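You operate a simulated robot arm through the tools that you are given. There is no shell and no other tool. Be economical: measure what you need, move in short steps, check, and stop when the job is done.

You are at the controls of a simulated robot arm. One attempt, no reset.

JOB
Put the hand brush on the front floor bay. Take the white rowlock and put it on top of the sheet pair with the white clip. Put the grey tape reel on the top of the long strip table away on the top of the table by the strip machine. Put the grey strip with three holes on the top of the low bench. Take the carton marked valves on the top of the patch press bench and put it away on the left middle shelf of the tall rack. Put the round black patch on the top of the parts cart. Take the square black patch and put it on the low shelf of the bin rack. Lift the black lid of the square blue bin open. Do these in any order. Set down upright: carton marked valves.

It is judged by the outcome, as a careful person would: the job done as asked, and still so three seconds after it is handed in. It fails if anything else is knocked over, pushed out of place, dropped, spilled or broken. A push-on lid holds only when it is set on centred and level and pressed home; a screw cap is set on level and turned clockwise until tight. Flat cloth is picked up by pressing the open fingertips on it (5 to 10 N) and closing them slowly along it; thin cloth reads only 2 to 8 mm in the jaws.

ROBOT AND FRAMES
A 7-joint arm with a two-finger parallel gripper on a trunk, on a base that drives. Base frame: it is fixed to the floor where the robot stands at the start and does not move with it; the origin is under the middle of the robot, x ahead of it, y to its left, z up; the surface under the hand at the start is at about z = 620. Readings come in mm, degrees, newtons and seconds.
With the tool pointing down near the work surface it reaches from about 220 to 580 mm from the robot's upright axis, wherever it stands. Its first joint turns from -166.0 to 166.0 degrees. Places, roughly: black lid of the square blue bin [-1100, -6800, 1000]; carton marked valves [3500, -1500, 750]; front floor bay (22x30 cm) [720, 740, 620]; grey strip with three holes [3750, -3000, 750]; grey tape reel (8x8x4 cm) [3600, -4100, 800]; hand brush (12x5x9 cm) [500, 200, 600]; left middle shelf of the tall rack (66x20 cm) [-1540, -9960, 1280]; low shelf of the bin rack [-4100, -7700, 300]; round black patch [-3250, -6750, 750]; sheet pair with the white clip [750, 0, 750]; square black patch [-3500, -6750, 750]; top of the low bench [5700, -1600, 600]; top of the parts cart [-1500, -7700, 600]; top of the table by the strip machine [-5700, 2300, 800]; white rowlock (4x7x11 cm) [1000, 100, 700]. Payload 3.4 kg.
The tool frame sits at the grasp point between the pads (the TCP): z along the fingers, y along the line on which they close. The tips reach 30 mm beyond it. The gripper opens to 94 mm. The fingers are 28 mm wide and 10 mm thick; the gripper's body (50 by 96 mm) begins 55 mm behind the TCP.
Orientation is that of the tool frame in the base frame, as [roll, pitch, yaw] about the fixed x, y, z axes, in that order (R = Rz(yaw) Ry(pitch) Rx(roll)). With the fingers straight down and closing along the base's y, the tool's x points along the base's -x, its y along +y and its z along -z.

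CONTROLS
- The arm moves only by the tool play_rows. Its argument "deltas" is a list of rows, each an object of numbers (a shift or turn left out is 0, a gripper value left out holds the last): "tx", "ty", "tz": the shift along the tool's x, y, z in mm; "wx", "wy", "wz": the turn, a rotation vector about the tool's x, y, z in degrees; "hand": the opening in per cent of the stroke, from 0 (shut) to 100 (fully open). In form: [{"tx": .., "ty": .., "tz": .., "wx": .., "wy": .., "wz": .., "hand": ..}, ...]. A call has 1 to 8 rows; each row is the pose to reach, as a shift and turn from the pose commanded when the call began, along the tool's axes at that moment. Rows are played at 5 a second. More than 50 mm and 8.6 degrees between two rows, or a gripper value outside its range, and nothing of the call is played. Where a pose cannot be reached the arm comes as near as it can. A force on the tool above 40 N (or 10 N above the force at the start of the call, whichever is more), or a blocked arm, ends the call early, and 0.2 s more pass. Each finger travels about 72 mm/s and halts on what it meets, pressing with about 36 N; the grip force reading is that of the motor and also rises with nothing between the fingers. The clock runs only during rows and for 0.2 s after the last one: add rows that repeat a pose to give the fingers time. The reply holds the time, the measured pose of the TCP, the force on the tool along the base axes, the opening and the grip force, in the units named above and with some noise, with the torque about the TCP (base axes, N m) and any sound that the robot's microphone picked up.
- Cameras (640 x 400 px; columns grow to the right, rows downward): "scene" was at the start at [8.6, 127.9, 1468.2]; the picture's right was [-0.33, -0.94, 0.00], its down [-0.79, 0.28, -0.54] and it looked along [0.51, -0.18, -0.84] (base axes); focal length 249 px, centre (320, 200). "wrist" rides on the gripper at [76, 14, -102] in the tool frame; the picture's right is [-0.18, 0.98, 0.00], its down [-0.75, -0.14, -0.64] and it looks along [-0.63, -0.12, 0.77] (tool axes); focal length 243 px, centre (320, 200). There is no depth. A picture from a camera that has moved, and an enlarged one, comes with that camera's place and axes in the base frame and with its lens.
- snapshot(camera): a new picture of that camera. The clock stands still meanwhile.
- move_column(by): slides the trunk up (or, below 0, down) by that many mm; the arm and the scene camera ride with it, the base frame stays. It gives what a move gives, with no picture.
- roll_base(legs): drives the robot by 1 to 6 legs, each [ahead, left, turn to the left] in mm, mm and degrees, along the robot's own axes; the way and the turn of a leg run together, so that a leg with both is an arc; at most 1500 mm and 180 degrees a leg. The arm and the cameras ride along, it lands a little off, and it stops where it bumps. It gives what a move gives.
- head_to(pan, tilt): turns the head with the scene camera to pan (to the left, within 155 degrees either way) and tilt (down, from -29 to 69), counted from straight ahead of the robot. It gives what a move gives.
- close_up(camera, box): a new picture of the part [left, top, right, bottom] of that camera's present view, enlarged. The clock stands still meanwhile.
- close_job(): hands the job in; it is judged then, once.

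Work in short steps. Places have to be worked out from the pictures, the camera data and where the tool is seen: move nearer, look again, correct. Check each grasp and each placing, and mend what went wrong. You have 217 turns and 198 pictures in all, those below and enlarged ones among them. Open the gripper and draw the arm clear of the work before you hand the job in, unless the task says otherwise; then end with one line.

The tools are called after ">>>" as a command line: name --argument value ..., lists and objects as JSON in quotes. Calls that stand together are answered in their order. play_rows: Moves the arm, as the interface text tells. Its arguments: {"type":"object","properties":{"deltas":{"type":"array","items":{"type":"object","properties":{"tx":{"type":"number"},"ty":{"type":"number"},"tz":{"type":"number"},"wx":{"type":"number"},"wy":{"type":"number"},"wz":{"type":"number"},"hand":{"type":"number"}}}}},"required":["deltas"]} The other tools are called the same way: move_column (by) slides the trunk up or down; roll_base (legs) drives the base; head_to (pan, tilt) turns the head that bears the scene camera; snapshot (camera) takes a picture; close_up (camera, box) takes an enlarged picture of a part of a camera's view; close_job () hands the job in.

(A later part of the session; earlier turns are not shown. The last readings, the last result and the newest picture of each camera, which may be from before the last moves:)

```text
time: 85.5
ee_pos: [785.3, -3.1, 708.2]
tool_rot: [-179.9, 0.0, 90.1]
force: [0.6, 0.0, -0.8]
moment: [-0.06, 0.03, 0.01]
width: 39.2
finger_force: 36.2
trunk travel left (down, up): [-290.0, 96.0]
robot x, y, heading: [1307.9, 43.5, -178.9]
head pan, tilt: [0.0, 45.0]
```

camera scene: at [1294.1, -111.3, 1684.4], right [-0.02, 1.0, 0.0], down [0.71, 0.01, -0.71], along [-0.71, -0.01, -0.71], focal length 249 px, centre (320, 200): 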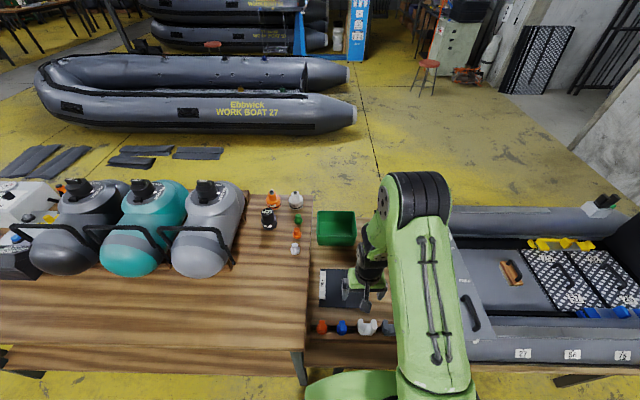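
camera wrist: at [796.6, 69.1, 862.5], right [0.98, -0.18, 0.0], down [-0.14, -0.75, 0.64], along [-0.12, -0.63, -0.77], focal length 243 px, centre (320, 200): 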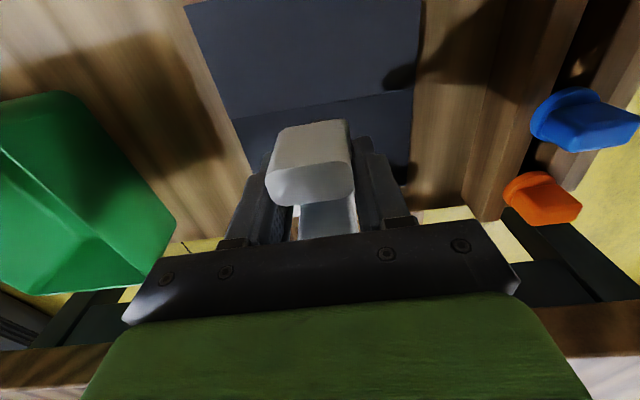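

>>> play_rows --deltas '[{"tz": 3}, {"tz": 6}, {"tz": 9}, {"tz": 9}]'

>>> play_rows --deltas '[{"tz": 3}, {"tz": 6}, {"tz": 9}, {"tz": 9}]'

```text
time: 86.5
ee_pos: [784.4, -4.2, 702.7]
tool_rot: [-179.7, 0.1, 90.2]
force: [0.5, 3.5, 25.5]
moment: [0.14, 0.01, -0.01]
width: 39.1
finger_force: 36.6
trunk travel left (down, up): [-290.0, 96.0]
robot x, y, heading: [1309.3, 45.5, -178.6]
head pan, tilt: [0.0, 45.0]
```

```text
time: 87.5
ee_pos: [783.8, -4.3, 692.4]
tool_rot: [-179.7, 0.0, 90.2]
force: [-2.1, -0.6, 25.9]
moment: [-0.11, 0.22, 0.01]
width: 39.4
finger_force: 36.4
trunk travel left (down, up): [-290.0, 96.0]
robot x, y, heading: [1309.5, 42.2, -178.7]
head pan, tilt: [0.0, 45.0]
```

Contact around 704. Back off the pressure, release, and lift straight up.

>>> play_rows --deltas '[{"tz": -3}, {"tz": -3, "hand": 60}, {"tz": -3, "hand": 100}, {"tz": -3, "hand": 100}, {"tz": -30, "hand": 100}, {"tz": -70}, {"tz": -110}]'

>>> snapshot --camera "wrist"

>>> close_up --camera "scene" --box '[280, 200, 420, 320]'

```text
time: 89.1
ee_pos: [785.5, -4.2, 803.0]
tool_rot: [179.8, 0.0, 90.0]
force: [0.3, -0.3, 0.2]
moment: [0.01, -0.05, 0.0]
width: 94.1
finger_force: 0.0
trunk travel left (down, up): [-290.0, 96.0]
robot x, y, heading: [1310.3, 43.8, -178.9]
head pan, tilt: [0.0, 45.0]
```

```text
159 pictures are left
camera wrist: at [801.3, 70.9, 906.4], right [0.98, -0.18, 0.0], down [-0.14, -0.75, 0.64], along [-0.12, -0.63, -0.77], focal length 243 px, centre (320, 200)
```

wrist: 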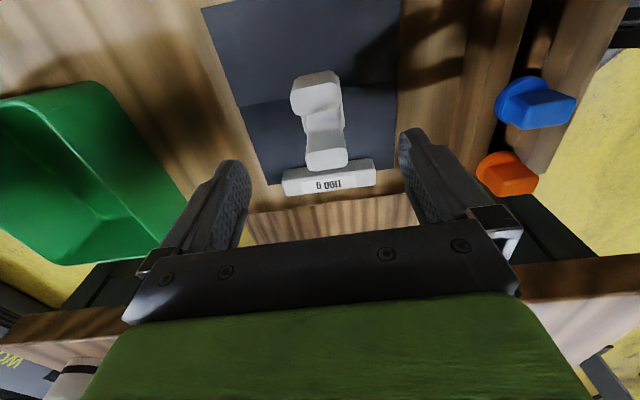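

```text
3.33 times, centred on (350, 260) of scene
camera zoom: at [1295.5, -111.4, 1623.5], right [-0.02, 1.0, 0.0], down [0.71, 0.01, -0.71], along [-0.71, -0.01, -0.71], focal length 830 px, centre (220, 0)
```

zoom: 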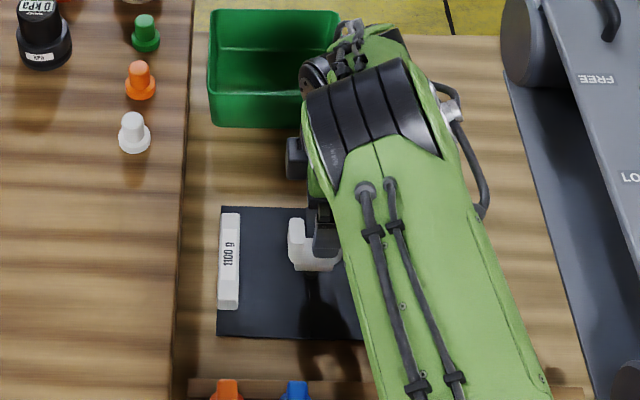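

Rowlock stands on the sheets. Now raise, retreat and survey the far benches.

>>> move_column --by 90

>>> roll_base --legs '[[-450, 0, 0], [0, 0, 100]]'

>>> play_rows --deltas '[{"wz": 8.5}, {"wz": 17}, {"wz": 25.5}, {"wz": 34}, {"wz": 42.5}, {"wz": 51}, {"wz": 59.5}, {"wz": 68}]'

>>> head_to --pan 30 --tilt 20

>>> snapshot --camera "scene"

```text
time: 90.3
ee_pos: [786.1, -2.1, 892.1]
tool_rot: [180.0, -0.1, 90.3]
force: [0.2, 0.4, 0.4]
moment: [0.01, 0.02, 0.0]
width: 93.9
finger_force: 0.0
trunk travel left (down, up): [-380.0, 6.0]
robot x, y, heading: [1313.4, 44.7, -178.9]
head pan, tilt: [0.0, 45.0]
```

```text
time: 97.3
ee_pos: [1908.8, -458.9, 893.9]
tool_rot: [179.9, 0.0, -168.7]
force: [0.5, 0.4, -0.3]
moment: [0.03, -0.01, 0.0]
width: 93.7
finger_force: 0.2
trunk travel left (down, up): [-380.0, 6.0]
robot x, y, heading: [1765.1, 47.8, -77.6]
head pan, tilt: [0.0, 45.0]
```

```text
time: 99.2
ee_pos: [1907.7, -457.8, 893.6]
tool_rot: [179.9, -0.1, 123.0]
force: [-0.1, 0.4, -0.6]
moment: [0.02, 0.02, 0.0]
width: 94.2
finger_force: 0.1
trunk travel left (down, up): [-380.0, 6.0]
robot x, y, heading: [1758.1, 48.6, -77.8]
head pan, tilt: [0.0, 45.0]
```

```text
time: 100.1
ee_pos: [1907.7, -458.3, 892.6]
tool_rot: [-180.0, 0.0, 123.2]
force: [0.4, -0.1, 1.3]
moment: [-0.02, 0.03, -0.01]
width: 94.1
finger_force: 0.1
trunk travel left (down, up): [-380.0, 6.0]
robot x, y, heading: [1758.6, 49.7, -78.0]
head pan, tilt: [30.0, 20.0]
```

```text
157 pictures are left
camera scene: at [1963.1, 69.6, 1752.5], right [-0.74, -0.67, 0.0], down [-0.23, 0.25, -0.94], along [0.63, -0.7, -0.34], focal length 249 px, centre (320, 200)
```

scene: 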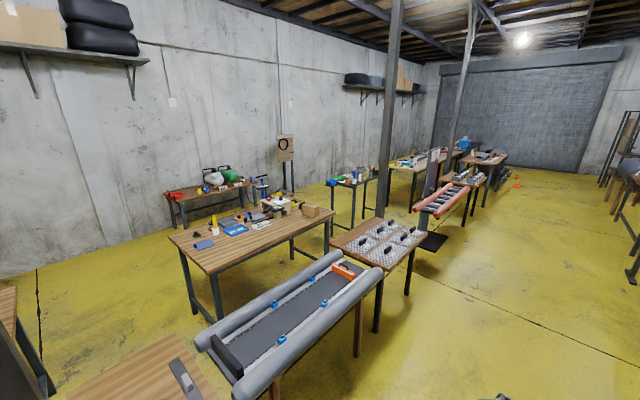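

>>> play_rows --deltas '[{"wz": 8}, {"wz": 15}, {"wz": 21}, {"wz": 21}]'

>>> play_rows --deltas '[{"tx": 45}, {"tx": 90}, {"tx": 135}, {"tx": 170}]'

>>> roll_base --legs '[[0, 0, -12], [1500, 0, 0], [1400, 0, 0]]'

>>> head_to --pan 80 --tilt 20

>>> snapshot --camera "scene"

```text
time: 101.1
ee_pos: [1906.5, -457.4, 894.2]
tool_rot: [-180.0, 0.0, 102.0]
force: [-0.4, -0.2, 0.5]
moment: [0.01, -0.01, 0.02]
width: 93.7
finger_force: 0.0
trunk travel left (down, up): [-380.0, 6.0]
robot x, y, heading: [1762.6, 51.1, -77.7]
head pan, tilt: [30.0, 20.0]
```

```text
time: 102.1
ee_pos: [1871.8, -290.4, 892.4]
tool_rot: [-180.0, 0.0, 102.2]
force: [-0.4, -0.2, -0.2]
moment: [0.0, 0.02, -0.01]
width: 94.1
finger_force: 0.2
trunk travel left (down, up): [-380.0, 6.0]
robot x, y, heading: [1759.7, 50.2, -78.0]
head pan, tilt: [30.0, 20.0]
```

```text
time: 116.8
ee_pos: [1854.5, -3182.8, 893.9]
tool_rot: [179.9, 0.1, 93.0]
force: [0.2, 0.5, 0.0]
moment: [0.0, -0.03, 0.02]
width: 93.8
finger_force: 0.1
trunk travel left (down, up): [-380.0, 6.0]
robot x, y, heading: [1800.8, -2829.5, -87.4]
head pan, tilt: [30.0, 20.0]
```

```text
time: 118.0
ee_pos: [1853.4, -3181.8, 893.2]
tool_rot: [180.0, -0.1, 92.9]
force: [0.6, 0.0, -0.4]
moment: [0.02, 0.0, 0.0]
width: 93.9
finger_force: 0.0
trunk travel left (down, up): [-380.0, 6.0]
robot x, y, heading: [1799.5, -2829.2, -87.5]
head pan, tilt: [80.0, 20.0]
```

```text
156 pictures are left
camera scene: at [2044.1, -2773.3, 1752.5], right [-0.12, -0.99, 0.0], down [-0.34, 0.04, -0.94], along [0.93, -0.12, -0.34], focal length 249 px, centre (320, 200)
```

scene: 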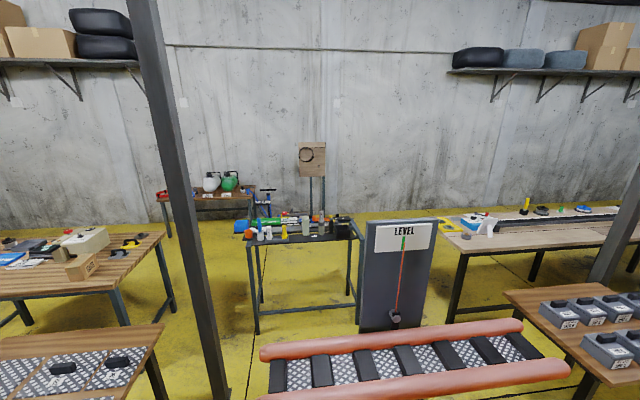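

>>> close_up --camera "scene" --box '[220, 180, 380, 280]'

>>> close_up --camera "scene" --box '[430, 180, 640, 300]'

>>> close_up --camera "scene" --box '[0, 160, 260, 310]'

```text
4.00 times, centred on (300, 230) of scene
camera zoom: at [2044.1, -2773.3, 1752.5], right [-0.12, -0.99, 0.0], down [-0.34, 0.04, -0.94], along [0.93, -0.12, -0.34], focal length 996 px, centre (400, 80)
```

zoom: 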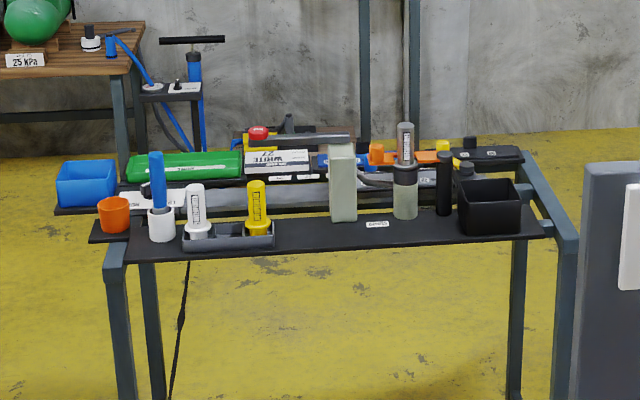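

```text
3.05 times, centred on (535, 240) of scene
camera zoom: at [2044.1, -2773.3, 1752.5], right [-0.12, -0.99, 0.0], down [-0.34, 0.04, -0.94], along [0.93, -0.12, -0.34], focal length 759 px, centre (-335, 78)
```

zoom: 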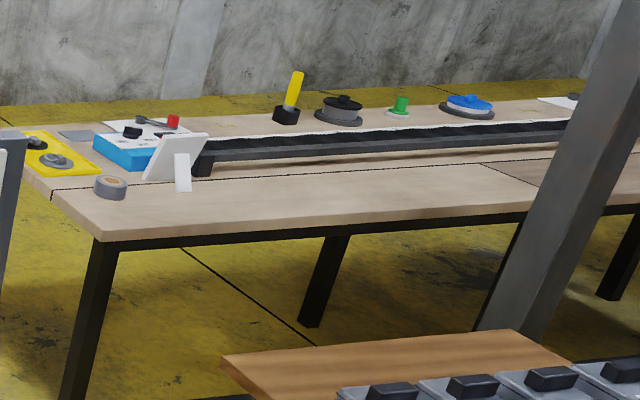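

```text
2.46 times, centred on (130, 235) of scene
camera zoom: at [2044.1, -2773.3, 1752.5], right [-0.12, -0.99, 0.0], down [-0.34, 0.04, -0.94], along [0.93, -0.12, -0.34], focal length 613 px, centre (788, 114)
```

zoom: 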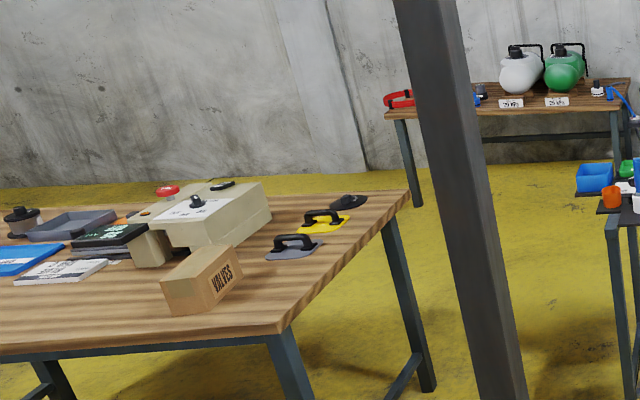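

I need the robot's own footprint to plan a way through; look down at the base, and toward the gap.

>>> head_to --pan 0 --tilt 69

>>> snapshot --camera "scene"

>>> head_to --pan 110 --tilt 30

>>> snapshot --camera "scene"

```text
time: 119.5
ee_pos: [1853.4, -3181.8, 892.7]
tool_rot: [180.0, -0.1, 93.0]
force: [-0.2, -0.3, 0.8]
moment: [0.05, 0.0, 0.02]
width: 94.0
finger_force: 0.1
trunk travel left (down, up): [-380.0, 6.0]
robot x, y, heading: [1802.5, -2826.6, -87.1]
head pan, tilt: [0.0, 68.8]
```

```text
152 pictures are left
camera scene: at [1954.5, -2817.6, 1685.0], right [-1.0, -0.05, 0.0], down [-0.05, 0.93, -0.36], along [0.02, -0.36, -0.93], focal length 249 px, centre (320, 200)
```

scene: 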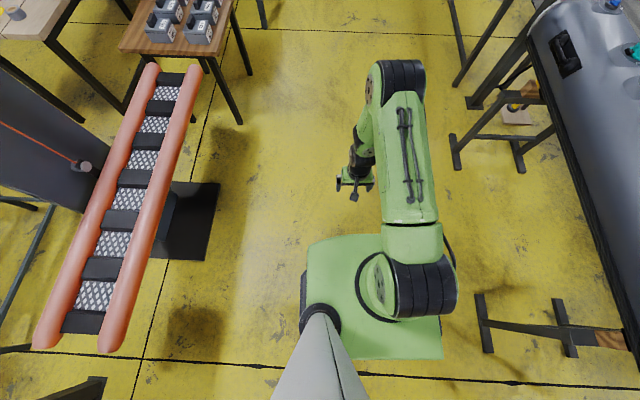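

```text
time: 121.4
ee_pos: [1853.5, -3181.6, 892.9]
tool_rot: [180.0, 0.1, 92.9]
force: [0.6, 0.4, 0.1]
moment: [0.01, 0.01, -0.02]
width: 93.9
finger_force: 0.1
trunk travel left (down, up): [-380.0, 6.0]
robot x, y, heading: [1801.2, -2828.3, -87.2]
head pan, tilt: [110.0, 30.0]
```

```text
151 pictures are left
camera scene: at [2035.0, -2726.6, 1736.5], right [0.39, -0.92, 0.0], down [-0.46, -0.19, -0.87], along [0.8, 0.34, -0.5], focal length 249 px, centre (320, 200)
```

scene: 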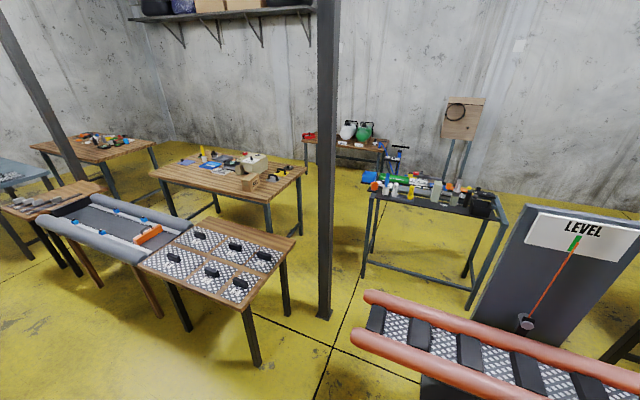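

The base (≈500 mm wide) can't pass the pillar/rig gap; I'll take the open route round the north end to the aisle behind the outer benches.

>>> roll_base --legs '[[0, 0, 177], [1500, 0, 0], [1500, 0, 0], [1500, 0, 0], [650, 0, 0]]'

>>> head_to --pan -70 --tilt 25

>>> snapshot --camera "scene"

```text
time: 153.6
ee_pos: [1550.6, 2721.7, 893.8]
tool_rot: [180.0, 0.1, -88.3]
force: [0.8, 0.3, -0.6]
moment: [0.01, 0.01, 0.01]
width: 94.2
finger_force: 0.0
trunk travel left (down, up): [-380.0, 6.0]
robot x, y, heading: [1597.6, 2365.4, 91.8]
head pan, tilt: [110.0, 30.0]
```

```text
time: 156.2
ee_pos: [1550.9, 2721.6, 892.1]
tool_rot: [-179.9, 0.1, -88.0]
force: [0.1, -0.5, -0.8]
moment: [-0.01, 0.03, 0.0]
width: 94.1
finger_force: 0.1
trunk travel left (down, up): [-380.0, 6.0]
robot x, y, heading: [1598.1, 2365.2, 92.0]
head pan, tilt: [-70.0, 25.0]
```

```text
150 pictures are left
camera scene: at [1535.5, 2335.0, 1744.5], right [0.37, -0.93, 0.0], down [-0.39, -0.16, -0.91], along [0.84, 0.34, -0.42], focal length 249 px, centre (320, 200)
```

scene: 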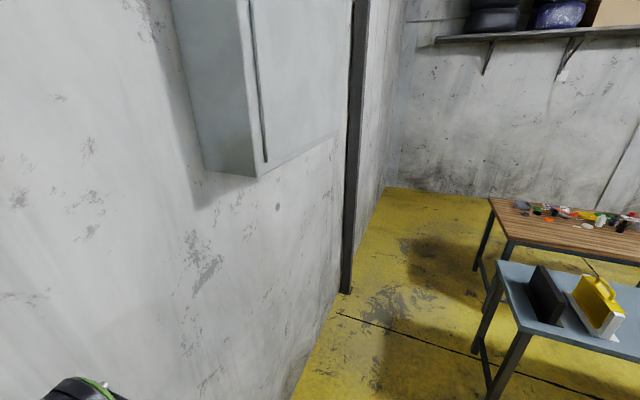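

>>> roll_base --legs '[[0, 0, -92], [0, -120, 0], [1500, 0, 0], [1500, 0, 0], [150, 0, 0], [0, 0, -90]]'

>>> head_to --pan 0 --tilt 20

>>> snapshot --camera "scene"

```text
time: 180.5
ee_pos: [4813.0, 1849.4, 892.3]
tool_rot: [179.9, 0.0, 87.9]
force: [-0.1, 0.4, 0.3]
moment: [0.0, 0.03, -0.01]
width: 93.9
finger_force: 0.1
trunk travel left (down, up): [-380.0, 6.0]
robot x, y, heading: [4784.8, 2206.5, -91.9]
head pan, tilt: [-70.0, 25.0]
```

```text
time: 181.9
ee_pos: [4811.9, 1848.1, 892.9]
tool_rot: [-179.9, 0.0, 88.1]
force: [-0.1, 0.0, 0.4]
moment: [0.0, 0.01, 0.0]
width: 93.9
finger_force: 0.0
trunk travel left (down, up): [-380.0, 6.0]
robot x, y, heading: [4787.0, 2205.7, -91.9]
head pan, tilt: [0.0, 20.0]
```

```text
149 pictures are left
camera scene: at [4942.2, 2166.8, 1752.5], right [-1.0, 0.03, 0.0], down [0.01, 0.34, -0.94], along [-0.03, -0.94, -0.34], focal length 249 px, centre (320, 200)
```

scene: 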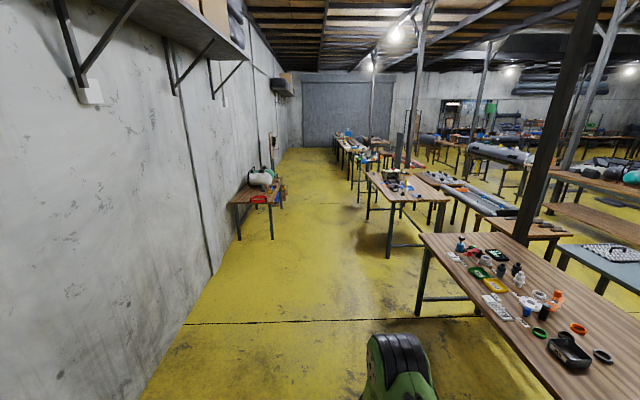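

>>> roll_base --legs '[[0, 0, 1.9], [1500, 0, 0], [1500, 0, 0], [1500, 0, 0], [450, 0, 0]]'

>>> head_to --pan -80 --tilt 32

>>> snapshot --camera "scene"

>>> head_to --pan 110 --tilt 32

>>> snapshot --camera "scene"

```text
time: 206.0
ee_pos: [4902.4, -3066.9, 891.7]
tool_rot: [-180.0, -0.1, 89.8]
force: [-0.1, 0.4, 0.6]
moment: [0.01, -0.02, -0.05]
width: 94.1
finger_force: 0.2
trunk travel left (down, up): [-380.0, 6.0]
robot x, y, heading: [4868.0, -2708.7, -89.8]
head pan, tilt: [0.0, 20.0]
```

```text
time: 207.5
ee_pos: [4901.7, -3066.2, 893.6]
tool_rot: [179.9, 0.0, 89.8]
force: [0.2, 0.0, -0.9]
moment: [0.01, -0.04, 0.02]
width: 94.1
finger_force: 0.0
trunk travel left (down, up): [-380.0, 6.0]
robot x, y, heading: [4867.5, -2713.3, -90.1]
head pan, tilt: [-80.0, 32.0]
```

```text
148 pictures are left
camera scene: at [4933.8, -2667.4, 1733.4], right [-0.17, 0.99, 0.0], down [0.52, 0.09, -0.85], along [-0.84, -0.15, -0.53], focal length 249 px, centre (320, 200)
```

scene: 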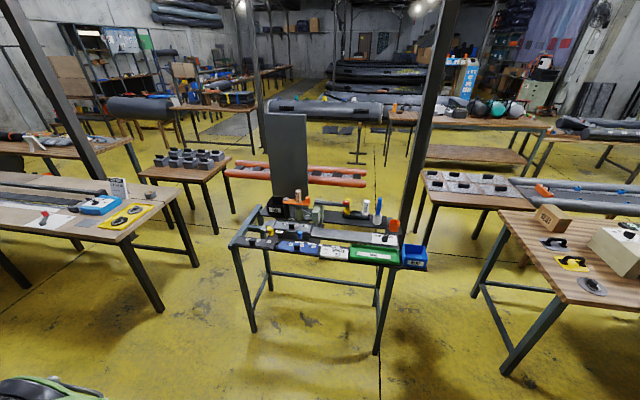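

```text
time: 210.3
ee_pos: [4901.3, -3066.5, 893.4]
tool_rot: [179.9, 0.0, 89.7]
force: [0.1, -0.4, -0.3]
moment: [0.01, 0.01, 0.03]
width: 94.0
finger_force: 0.1
trunk travel left (down, up): [-380.0, 6.0]
robot x, y, heading: [4867.9, -2711.9, -90.2]
head pan, tilt: [110.0, 32.0]
```

```text
147 pictures are left
camera scene: at [5106.3, -2621.6, 1733.3], right [0.34, -0.94, 0.0], down [-0.5, -0.18, -0.85], along [0.8, 0.29, -0.53], focal length 249 px, centre (320, 200)
```

scene: 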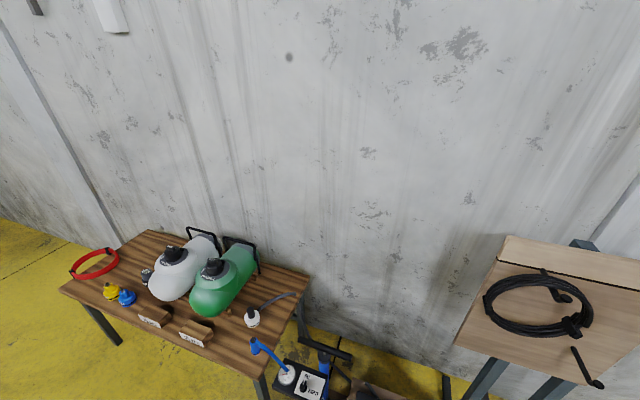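

>>> head_to --pan -80 --tilt 32

>>> close_up --camera "scene" --box '[220, 180, 440, 300]'

```text
time: 213.1
ee_pos: [4901.7, -3066.0, 893.3]
tool_rot: [-180.0, 0.0, 89.8]
force: [0.5, -0.6, 0.8]
moment: [-0.01, 0.0, -0.02]
width: 94.0
finger_force: 0.1
trunk travel left (down, up): [-380.0, 6.0]
robot x, y, heading: [4865.2, -2710.5, -90.3]
head pan, tilt: [-80.0, 32.0]
```

```text
2.91 times, centred on (330, 240) of scene
camera zoom: at [4933.8, -2667.3, 1733.3], right [-0.17, 0.99, 0.0], down [0.52, 0.09, -0.85], along [-0.84, -0.15, -0.53], focal length 724 px, centre (291, 84)
```

zoom: 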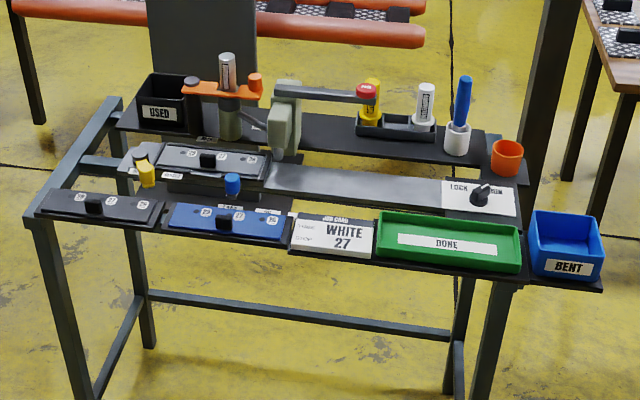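

>>> close_up --camera "scene" --box '[225, 220, 345, 280]'

```text
5.33 times, centred on (285, 250) of scene
camera zoom: at [4933.8, -2667.3, 1733.3], right [-0.17, 0.99, 0.0], down [0.52, 0.09, -0.85], along [-0.84, -0.15, -0.53], focal length 1328 px, centre (507, -67)
```

zoom: 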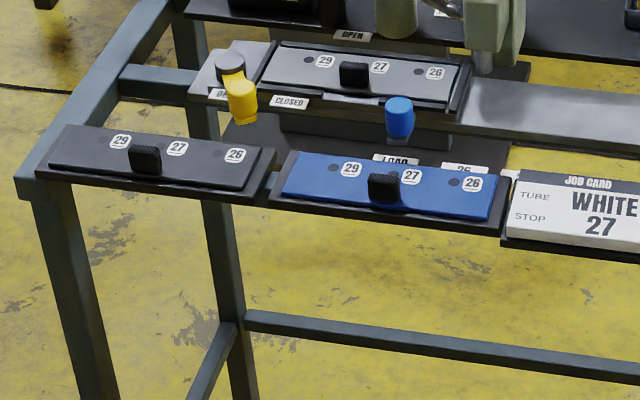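

The light grey strip (on the press bed, with a black knob) at about (3758,-3045,780) is the target. I'll face the bench from the east and approach.

>>> play_rows --deltas '[{"tz": -45}, {"tz": -90}, {"tz": -120}]'

>>> roll_base --legs '[[0, 0, -90], [0, 330, 0], [440, 0, 0]]'

>>> head_to --pan 0 --tilt 50

>>> snapshot --camera "scene"

>>> snapshot --camera "wrist"

```text
time: 213.9
ee_pos: [4899.3, -3070.5, 1012.7]
tool_rot: [180.0, 0.0, 89.8]
force: [-0.2, 0.5, -0.1]
moment: [0.0, -0.01, 0.02]
width: 93.9
finger_force: 0.1
trunk travel left (down, up): [-380.0, 6.0]
robot x, y, heading: [4864.6, -2709.6, -90.1]
head pan, tilt: [-80.0, 32.0]
```

```text
time: 222.2
ee_pos: [4068.7, -3083.0, 1013.5]
tool_rot: [180.0, -0.1, -0.1]
force: [-0.2, 0.4, -0.4]
moment: [0.03, 0.04, 0.01]
width: 93.9
finger_force: 0.0
trunk travel left (down, up): [-380.0, 6.0]
robot x, y, heading: [4428.5, -3052.1, 180.1]
head pan, tilt: [-80.0, 32.0]
```

```text
time: 223.7
ee_pos: [4069.3, -3082.3, 1012.5]
tool_rot: [180.0, 0.0, 0.0]
force: [-0.4, -0.4, -0.2]
moment: [-0.01, 0.01, -0.01]
width: 94.3
finger_force: 0.1
trunk travel left (down, up): [-380.0, 6.0]
robot x, y, heading: [4432.2, -3045.4, 179.9]
head pan, tilt: [0.0, 50.0]
```

```text
144 pictures are left
camera scene: at [4414.6, -3202.4, 1707.0], right [0.0, 1.0, 0.0], down [0.77, 0.0, -0.64], along [-0.64, 0.0, -0.77], focal length 249 px, centre (320, 200)
```

scene: 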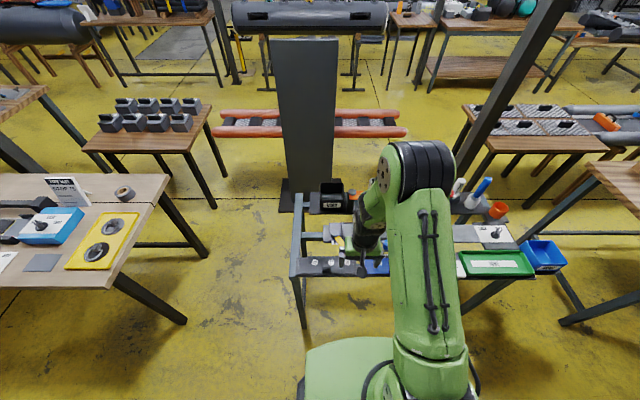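

```text
143 pictures are left
camera wrist: at [4146.7, -3099.0, 1116.0], right [-0.18, -0.98, 0.0], down [-0.75, 0.14, 0.64], along [-0.63, 0.12, -0.77], focal length 243 px, centre (320, 200)
```

wrist: 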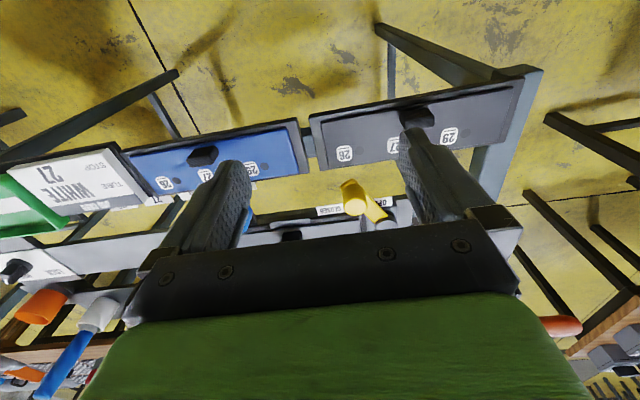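

>>> roll_base --legs '[[100, 0, 0]]'

>>> play_rows --deltas '[{"tx": -45, "ty": -6}, {"tx": -90, "ty": -12}, {"tx": -120, "ty": -18}, {"tx": -120, "ty": -18}]'

>>> snapshot --camera "wrist"

>>> close_up --camera "scene" --box '[280, 160, 440, 280]'

```text
time: 224.9
ee_pos: [3968.4, -3081.7, 1012.6]
tool_rot: [-180.0, -0.1, -0.2]
force: [0.7, 0.0, 0.1]
moment: [0.03, -0.02, -0.01]
width: 93.8
finger_force: 0.0
trunk travel left (down, up): [-380.0, 6.0]
robot x, y, heading: [4331.6, -3047.3, 180.1]
head pan, tilt: [0.0, 50.0]
```

```text
time: 225.9
ee_pos: [3848.3, -3069.5, 1015.1]
tool_rot: [-180.0, -0.1, -0.1]
force: [0.9, 0.4, -0.2]
moment: [0.0, 0.03, -0.04]
width: 94.2
finger_force: 0.0
trunk travel left (down, up): [-380.0, 6.0]
robot x, y, heading: [4328.3, -3049.5, 179.5]
head pan, tilt: [0.0, 50.0]
```

```text
142 pictures are left
camera wrist: at [3924.7, -3083.9, 1118.6], right [-0.19, -0.98, 0.0], down [-0.75, 0.14, 0.64], along [-0.63, 0.12, -0.77], focal length 243 px, centre (320, 200)
```

wrist: 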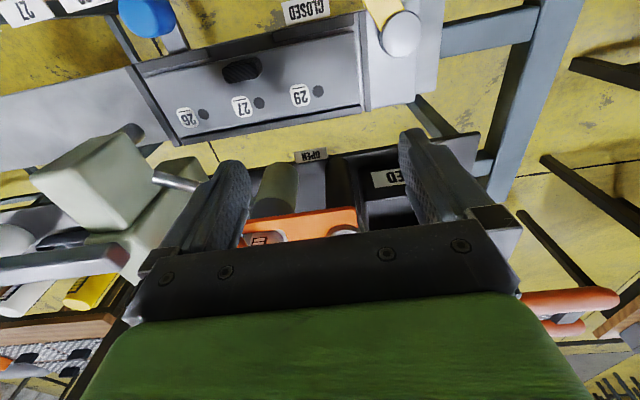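

```text
3.33 times, centred on (360, 220) of scene
camera zoom: at [4314.9, -3202.5, 1706.9], right [0.0, 1.0, 0.0], down [0.77, 0.0, -0.64], along [-0.64, 0.0, -0.77], focal length 830 px, centre (187, 133)
```

zoom: 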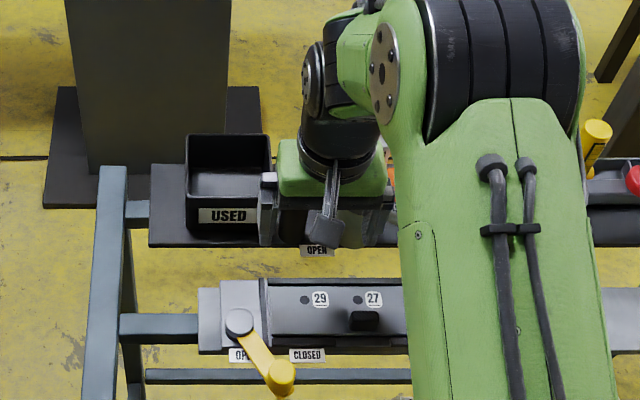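

Triangulating two views gives the knob at ≈(3886,-3012,880) — the bench is higher than assumed. I line up over it.

>>> play_rows --deltas '[{"tx": 20, "ty": -30, "tz": 0, "hand": 75}, {"tx": 38, "ty": -57, "tz": 20, "hand": 75}, {"tx": 38, "ty": -57, "tz": 55, "hand": 75}, {"tx": 38, "ty": -57, "tz": 55, "hand": 75}]'

>>> snapshot --camera "wrist"

>>> close_up --camera "scene" --box '[290, 200, 450, 300]'

```text
time: 226.9
ee_pos: [3886.5, -3005.8, 959.5]
tool_rot: [179.9, 0.0, -0.1]
force: [0.9, -0.3, 0.4]
moment: [-0.03, 0.04, 0.04]
width: 70.7
finger_force: 0.0
trunk travel left (down, up): [-380.0, 6.0]
robot x, y, heading: [4333.1, -3046.7, 180.0]
head pan, tilt: [0.0, 50.0]
```

```text
140 pictures are left
camera wrist: at [3964.6, -3022.3, 1061.9], right [-0.19, -0.98, 0.0], down [-0.75, 0.14, 0.64], along [-0.63, 0.12, -0.77], focal length 243 px, centre (320, 200)
```

wrist: 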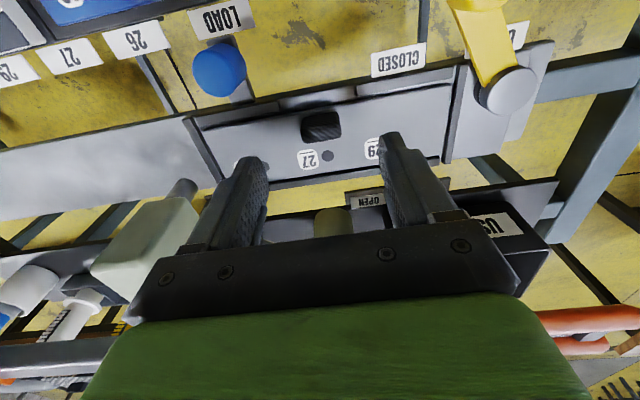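

```text
4.00 times, centred on (370, 250) of scene
camera zoom: at [4315.5, -3202.0, 1707.0], right [0.0, 1.0, 0.0], down [0.77, 0.0, -0.64], along [-0.64, 0.0, -0.77], focal length 996 px, centre (120, 0)
```

zoom: 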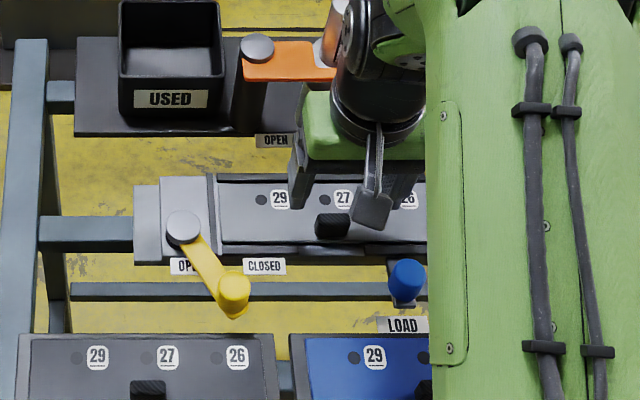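

>>> play_rows --deltas '[{"tx": 5, "ty": 3, "tz": 25}, {"tx": 5, "ty": 3, "tz": 50}, {"tx": 5, "ty": 3, "tz": 58}, {"tx": 5, "ty": 3, "tz": 58}]'

>>> snapshot --camera "wrist"

>>> close_up --camera "scene" --box '[300, 200, 420, 280]'

```text
time: 227.9
ee_pos: [3893.8, -3008.2, 898.6]
tool_rot: [179.9, 0.2, -0.1]
force: [-0.8, 0.1, 13.1]
moment: [-0.08, 0.05, 0.02]
width: 70.6
finger_force: 0.1
trunk travel left (down, up): [-380.0, 6.0]
robot x, y, heading: [4332.7, -3050.2, 180.0]
head pan, tilt: [0.0, 50.0]
```

```text
138 pictures are left
camera wrist: at [3970.6, -3025.5, 1003.1], right [-0.19, -0.98, 0.0], down [-0.75, 0.14, 0.64], along [-0.63, 0.12, -0.77], focal length 243 px, centre (320, 200)
```

wrist: 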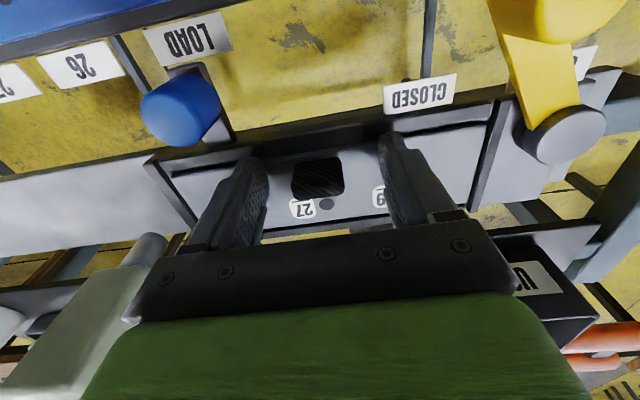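

```text
5.00 times, centred on (360, 240) of scene
camera zoom: at [4315.9, -3202.4, 1707.1], right [0.0, 1.0, 0.0], down [0.77, 0.0, -0.64], along [-0.64, 0.0, -0.77], focal length 1245 px, centre (120, 0)
```

zoom: 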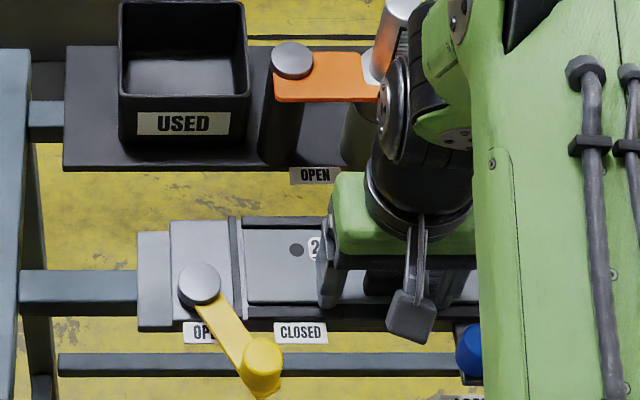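

Tips touch the strip surface with the knob between them; ease up 3 mm, close, then lift a little.

>>> play_rows --deltas '[{"tz": -3}, {"tz": -3, "hand": 30}, {"tz": -3, "hand": 0}, {"tz": -3, "hand": 0}, {"tz": -3, "hand": 0}]'

>>> play_rows --deltas '[{"tz": -5, "hand": 0}, {"tz": -12}, {"tz": -25}, {"tz": -40}, {"tz": -40}]'

>>> snapshot --camera "wrist"

```text
time: 229.1
ee_pos: [3893.1, -3009.2, 901.6]
tool_rot: [-180.0, 0.0, -0.1]
force: [0.0, 0.4, 0.1]
moment: [0.0, -0.03, 0.01]
width: 29.2
finger_force: 36.4
trunk travel left (down, up): [-380.0, 6.0]
robot x, y, heading: [4331.2, -3049.8, 179.9]
head pan, tilt: [0.0, 50.0]
```

```text
time: 230.3
ee_pos: [3892.0, -3010.8, 943.4]
tool_rot: [180.0, -0.1, -0.1]
force: [0.4, 0.9, -0.1]
moment: [-0.02, -0.02, 0.01]
width: 28.8
finger_force: 35.8
trunk travel left (down, up): [-380.0, 6.0]
robot x, y, heading: [4332.7, -3050.2, 179.8]
head pan, tilt: [0.0, 50.0]
```

```text
136 pictures are left
camera wrist: at [3970.0, -3026.4, 1046.1], right [-0.19, -0.98, 0.0], down [-0.75, 0.14, 0.64], along [-0.63, 0.12, -0.77], focal length 243 px, centre (320, 200)
```

wrist: 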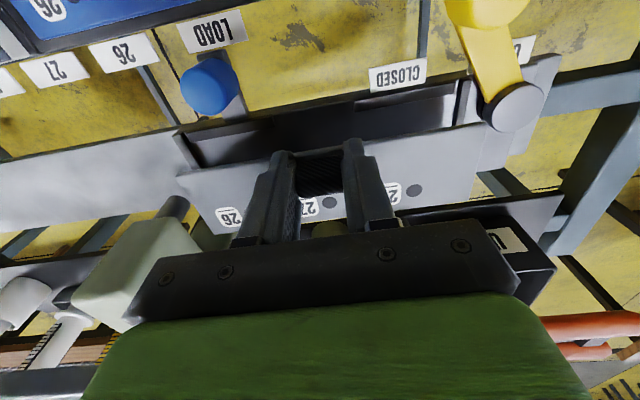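

Strip held with its three holes visible. Raise, back away, turn and approach the low bench.

>>> play_rows --deltas '[{"tz": -30}, {"tz": -60}, {"tz": -60}]'

>>> roll_base --legs '[[-530, 0, 0], [0, 0, 180], [0, 930, 0]]'

>>> head_to --pan -10 --tilt 50

>>> snapshot --camera "scene"

```text
time: 231.1
ee_pos: [3891.5, -3009.0, 1003.4]
tool_rot: [-180.0, -0.1, -0.1]
force: [-0.2, 0.2, -1.3]
moment: [0.02, -0.05, 0.01]
width: 29.2
finger_force: 35.2
trunk travel left (down, up): [-380.0, 6.0]
robot x, y, heading: [4327.0, -3046.5, 180.0]
head pan, tilt: [0.0, 50.0]
```

```text
time: 245.8
ee_pos: [5361.0, -2208.6, 1002.3]
tool_rot: [-180.0, 0.0, 175.2]
force: [-0.3, -0.5, -1.0]
moment: [0.04, 0.04, -0.01]
width: 29.0
finger_force: 35.8
trunk travel left (down, up): [-380.0, 6.0]
robot x, y, heading: [4929.6, -2129.3, -5.1]
head pan, tilt: [0.0, 50.0]
```

```text
time: 246.5
ee_pos: [5360.5, -2207.9, 1003.5]
tool_rot: [-180.0, 0.0, 175.2]
force: [0.0, 0.1, -1.0]
moment: [-0.03, 0.01, 0.04]
width: 29.4
finger_force: 35.6
trunk travel left (down, up): [-380.0, 6.0]
robot x, y, heading: [4926.7, -2134.1, -4.9]
head pan, tilt: [-10.0, 50.0]
```

```text
135 pictures are left
camera scene: at [4958.1, -1997.6, 1706.9], right [-0.25, -0.97, 0.0], down [-0.74, 0.19, -0.64], along [0.62, -0.16, -0.77], focal length 249 px, centre (320, 200)
```

scene: 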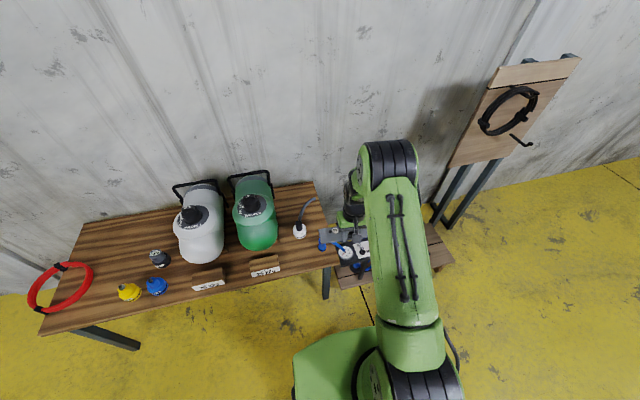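

>>> roll_base --legs '[[0, 0, 5], [0, 80, 0], [100, 0, 0]]'

>>> move_column --by -200

>>> snapshot --camera "wrist"

>>> snapshot --camera "scene"

```text
time: 248.8
ee_pos: [5467.0, -2088.6, 1002.6]
tool_rot: [180.0, -0.1, -179.5]
force: [-0.3, 0.3, -1.4]
moment: [0.05, 0.01, -0.03]
width: 29.1
finger_force: 36.0
trunk travel left (down, up): [-380.0, 6.0]
robot x, y, heading: [5025.9, -2051.5, 0.4]
head pan, tilt: [-10.0, 50.0]
```

```text
time: 250.9
ee_pos: [5466.6, -2088.6, 803.3]
tool_rot: [180.0, 0.0, -179.6]
force: [-0.1, -0.1, -1.0]
moment: [-0.02, 0.02, -0.04]
width: 29.2
finger_force: 36.0
trunk travel left (down, up): [-180.0, 206.0]
robot x, y, heading: [5024.0, -2056.6, 0.5]
head pan, tilt: [-10.0, 50.0]
```

```text
134 pictures are left
camera wrist: at [5390.8, -2076.3, 906.9], right [0.18, 0.98, 0.0], down [0.76, -0.13, 0.64], along [0.63, -0.11, -0.77], focal length 243 px, centre (320, 200)
```

wrist: 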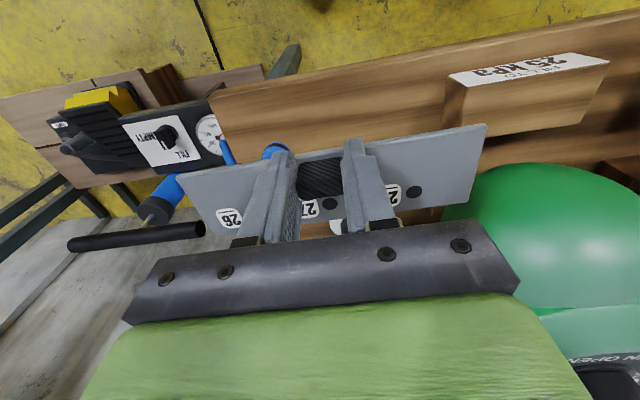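

```text
133 pictures are left
camera scene: at [5045.2, -1915.8, 1507.3], right [-0.17, -0.99, 0.0], down [-0.76, 0.13, -0.64], along [0.63, -0.11, -0.77], focal length 249 px, centre (320, 200)
```

scene: 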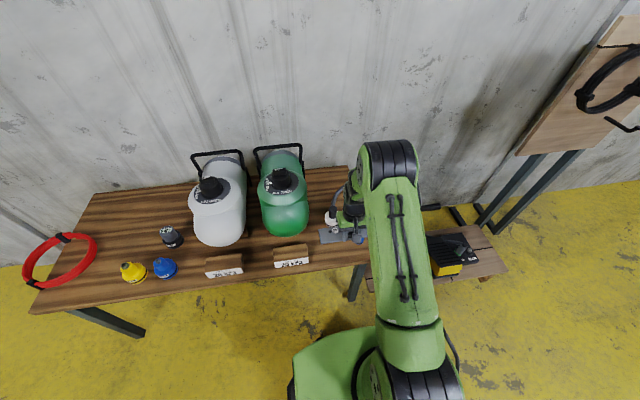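

>>> close_up --camera "scene" --box '[260, 170, 400, 290]'

>>> close_up --camera "wrist" --box '[130, 60, 350, 240]'

```text
3.33 times, centred on (330, 230) of scene
camera zoom: at [5045.2, -1915.8, 1507.3], right [-0.17, -0.99, 0.0], down [-0.76, 0.13, -0.64], along [0.63, -0.11, -0.77], focal length 830 px, centre (287, 100)
```

zoom: 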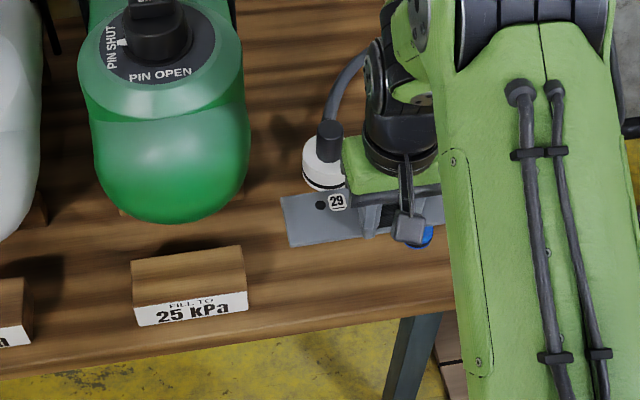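

```text
2.22 times, centred on (240, 150) of wrist
camera zoom: at [5390.8, -2076.3, 906.9], right [0.18, 0.98, 0.0], down [0.76, -0.13, 0.64], along [0.63, -0.11, -0.77], focal length 539 px, centre (498, 311)
```

zoom: 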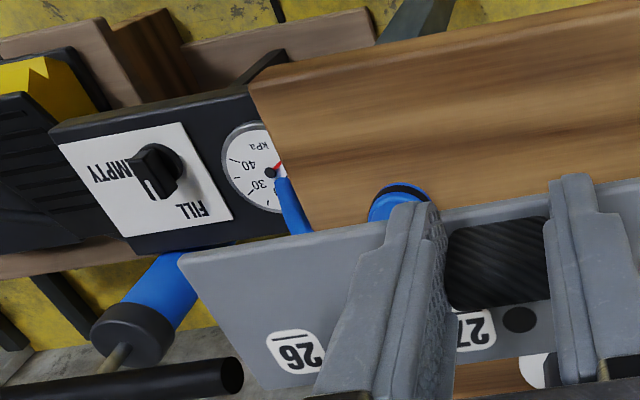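

A blue coupler occupies that corner. The bench's back-left area near (5745,-1255) is free; I shift there.

>>> roll_base --legs '[[-150, 0, 0], [0, 830, 0], [250, 0, 0]]'

>>> snapshot --camera "wrist"

>>> snapshot --camera "scene"

```text
time: 257.9
ee_pos: [5563.2, -1238.9, 803.5]
tool_rot: [-179.9, -0.1, -179.1]
force: [0.5, 0.1, -0.4]
moment: [-0.03, 0.03, 0.02]
width: 28.8
finger_force: 35.8
trunk travel left (down, up): [-180.0, 206.0]
robot x, y, heading: [5124.5, -1207.0, 0.7]
head pan, tilt: [-10.0, 50.0]
```

```text
130 pictures are left
camera wrist: at [5488.8, -1226.4, 906.5], right [0.17, 0.99, 0.0], down [0.76, -0.13, 0.64], along [0.63, -0.11, -0.77], focal length 243 px, centre (320, 200)
```

wrist: 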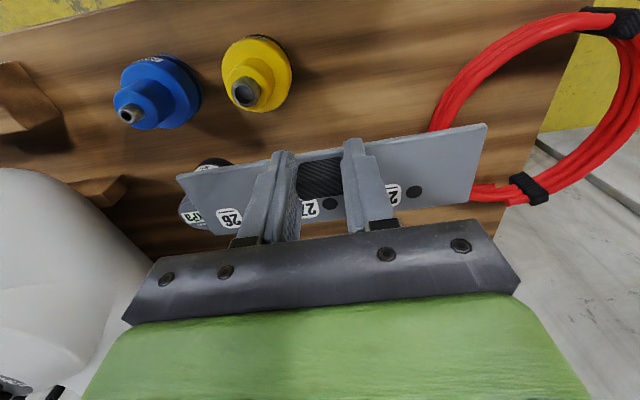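

```text
129 pictures are left
camera scene: at [5142.9, -1068.0, 1507.4], right [-0.16, -0.99, 0.0], down [-0.76, 0.12, -0.64], along [0.63, -0.1, -0.77], focal length 249 px, centre (320, 200)
```

scene: 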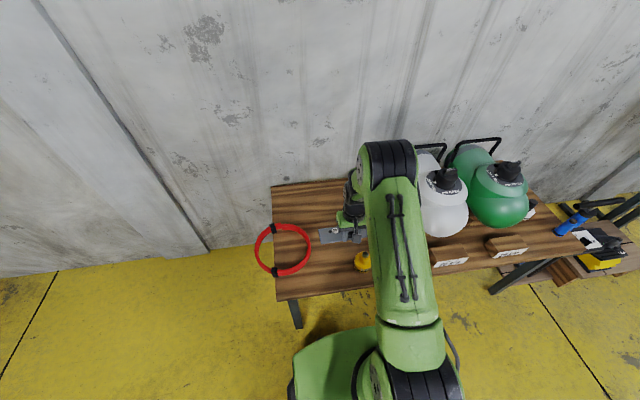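

>>> roll_base --legs '[[0, -115, -0.7], [120, 0, 0]]'

>>> play_rows --deltas '[{"ty": 40}, {"ty": 80}, {"tx": -25, "ty": 105}, {"tx": -45, "ty": 105}, {"tx": -45, "ty": 105}]'

>>> snapshot --camera "wrist"

```text
time: 259.9
ee_pos: [5688.0, -1356.4, 801.8]
tool_rot: [-180.0, -0.1, -179.9]
force: [0.3, 0.2, -1.3]
moment: [0.01, 0.05, 0.04]
width: 29.1
finger_force: 36.2
trunk travel left (down, up): [-180.0, 206.0]
robot x, y, heading: [5249.6, -1320.1, 0.2]
head pan, tilt: [-10.0, 50.0]
```

```text
time: 261.1
ee_pos: [5730.6, -1252.4, 802.9]
tool_rot: [180.0, -0.1, -179.9]
force: [-0.3, -0.1, -0.8]
moment: [0.02, 0.05, 0.0]
width: 29.0
finger_force: 36.0
trunk travel left (down, up): [-180.0, 206.0]
robot x, y, heading: [5249.2, -1320.4, -0.2]
head pan, tilt: [-10.0, 50.0]
```

```text
128 pictures are left
camera wrist: at [5656.4, -1239.1, 906.8], right [0.18, 0.98, 0.0], down [0.75, -0.14, 0.64], along [0.63, -0.12, -0.77], focal length 243 px, centre (320, 200)
```

wrist: 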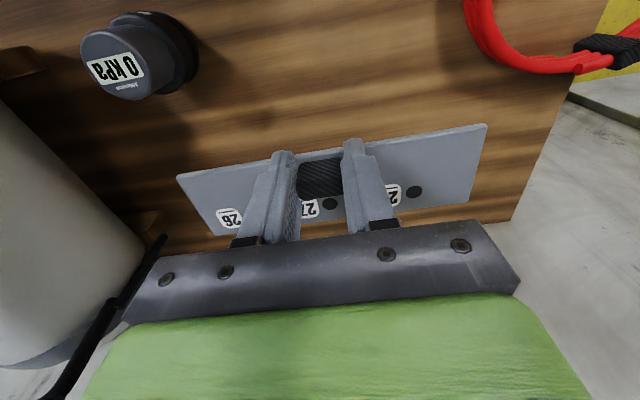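

>>> move_column --by -125

>>> play_rows --deltas '[{"tz": 8}, {"tz": 16}, {"tz": 22}, {"tz": 28}, {"tz": 34}, {"tz": 34}]'

>>> snapshot --camera "wrist"

```text
time: 262.7
ee_pos: [5730.4, -1252.5, 676.7]
tool_rot: [180.0, 0.0, 180.0]
force: [-0.6, 0.4, -0.7]
moment: [0.01, -0.03, 0.02]
width: 29.2
finger_force: 36.1
trunk travel left (down, up): [-55.0, 331.0]
robot x, y, heading: [5250.1, -1316.8, 0.1]
head pan, tilt: [-10.0, 50.0]
```

```text
time: 264.1
ee_pos: [5731.7, -1251.8, 643.4]
tool_rot: [-179.9, 0.0, -179.9]
force: [-0.8, -0.1, -1.0]
moment: [0.03, 0.0, 0.05]
width: 29.1
finger_force: 36.3
trunk travel left (down, up): [-55.0, 331.0]
robot x, y, heading: [5249.2, -1319.3, 0.1]
head pan, tilt: [-10.0, 50.0]
```

```text
127 pictures are left
camera wrist: at [5656.0, -1239.1, 747.0], right [0.18, 0.98, 0.0], down [0.75, -0.14, 0.64], along [0.63, -0.12, -0.77], focal length 243 px, centre (320, 200)
```

wrist: 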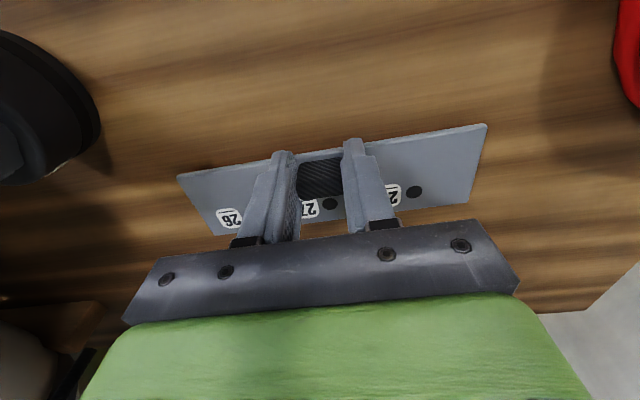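

>>> play_rows --deltas '[{"tz": 4}, {"tz": 8}, {"tz": 12}, {"tz": 16}, {"tz": 16}]'

>>> play_rows --deltas '[{"tz": 3}, {"tz": 6}, {"tz": 9}, {"tz": 9}]'

```text
time: 264.9
ee_pos: [5732.2, -1251.4, 637.4]
tool_rot: [180.0, 0.5, -179.9]
force: [-6.3, -0.7, 21.2]
moment: [-0.13, 0.29, 0.03]
width: 29.0
finger_force: 36.0
trunk travel left (down, up): [-55.0, 331.0]
robot x, y, heading: [5247.8, -1320.0, 0.2]
head pan, tilt: [-10.0, 50.0]
stopped in row 4: the force on the tool passed its limit at 46 N (the readings are from after the stop); the commanded pose is now the measured one
```

```text
time: 265.2
ee_pos: [5734.1, -1252.3, 637.3]
tool_rot: [-180.0, 0.6, -179.9]
force: [-6.3, -0.7, 20.4]
moment: [-0.11, 0.33, 0.06]
width: 29.2
finger_force: 35.7
trunk travel left (down, up): [-55.0, 331.0]
robot x, y, heading: [5247.2, -1320.4, 0.0]
head pan, tilt: [-10.0, 50.0]
stopped in row 1: the force on the tool passed its limit at 44 N (the readings are from after the stop); the commanded pose is now the measured one
```

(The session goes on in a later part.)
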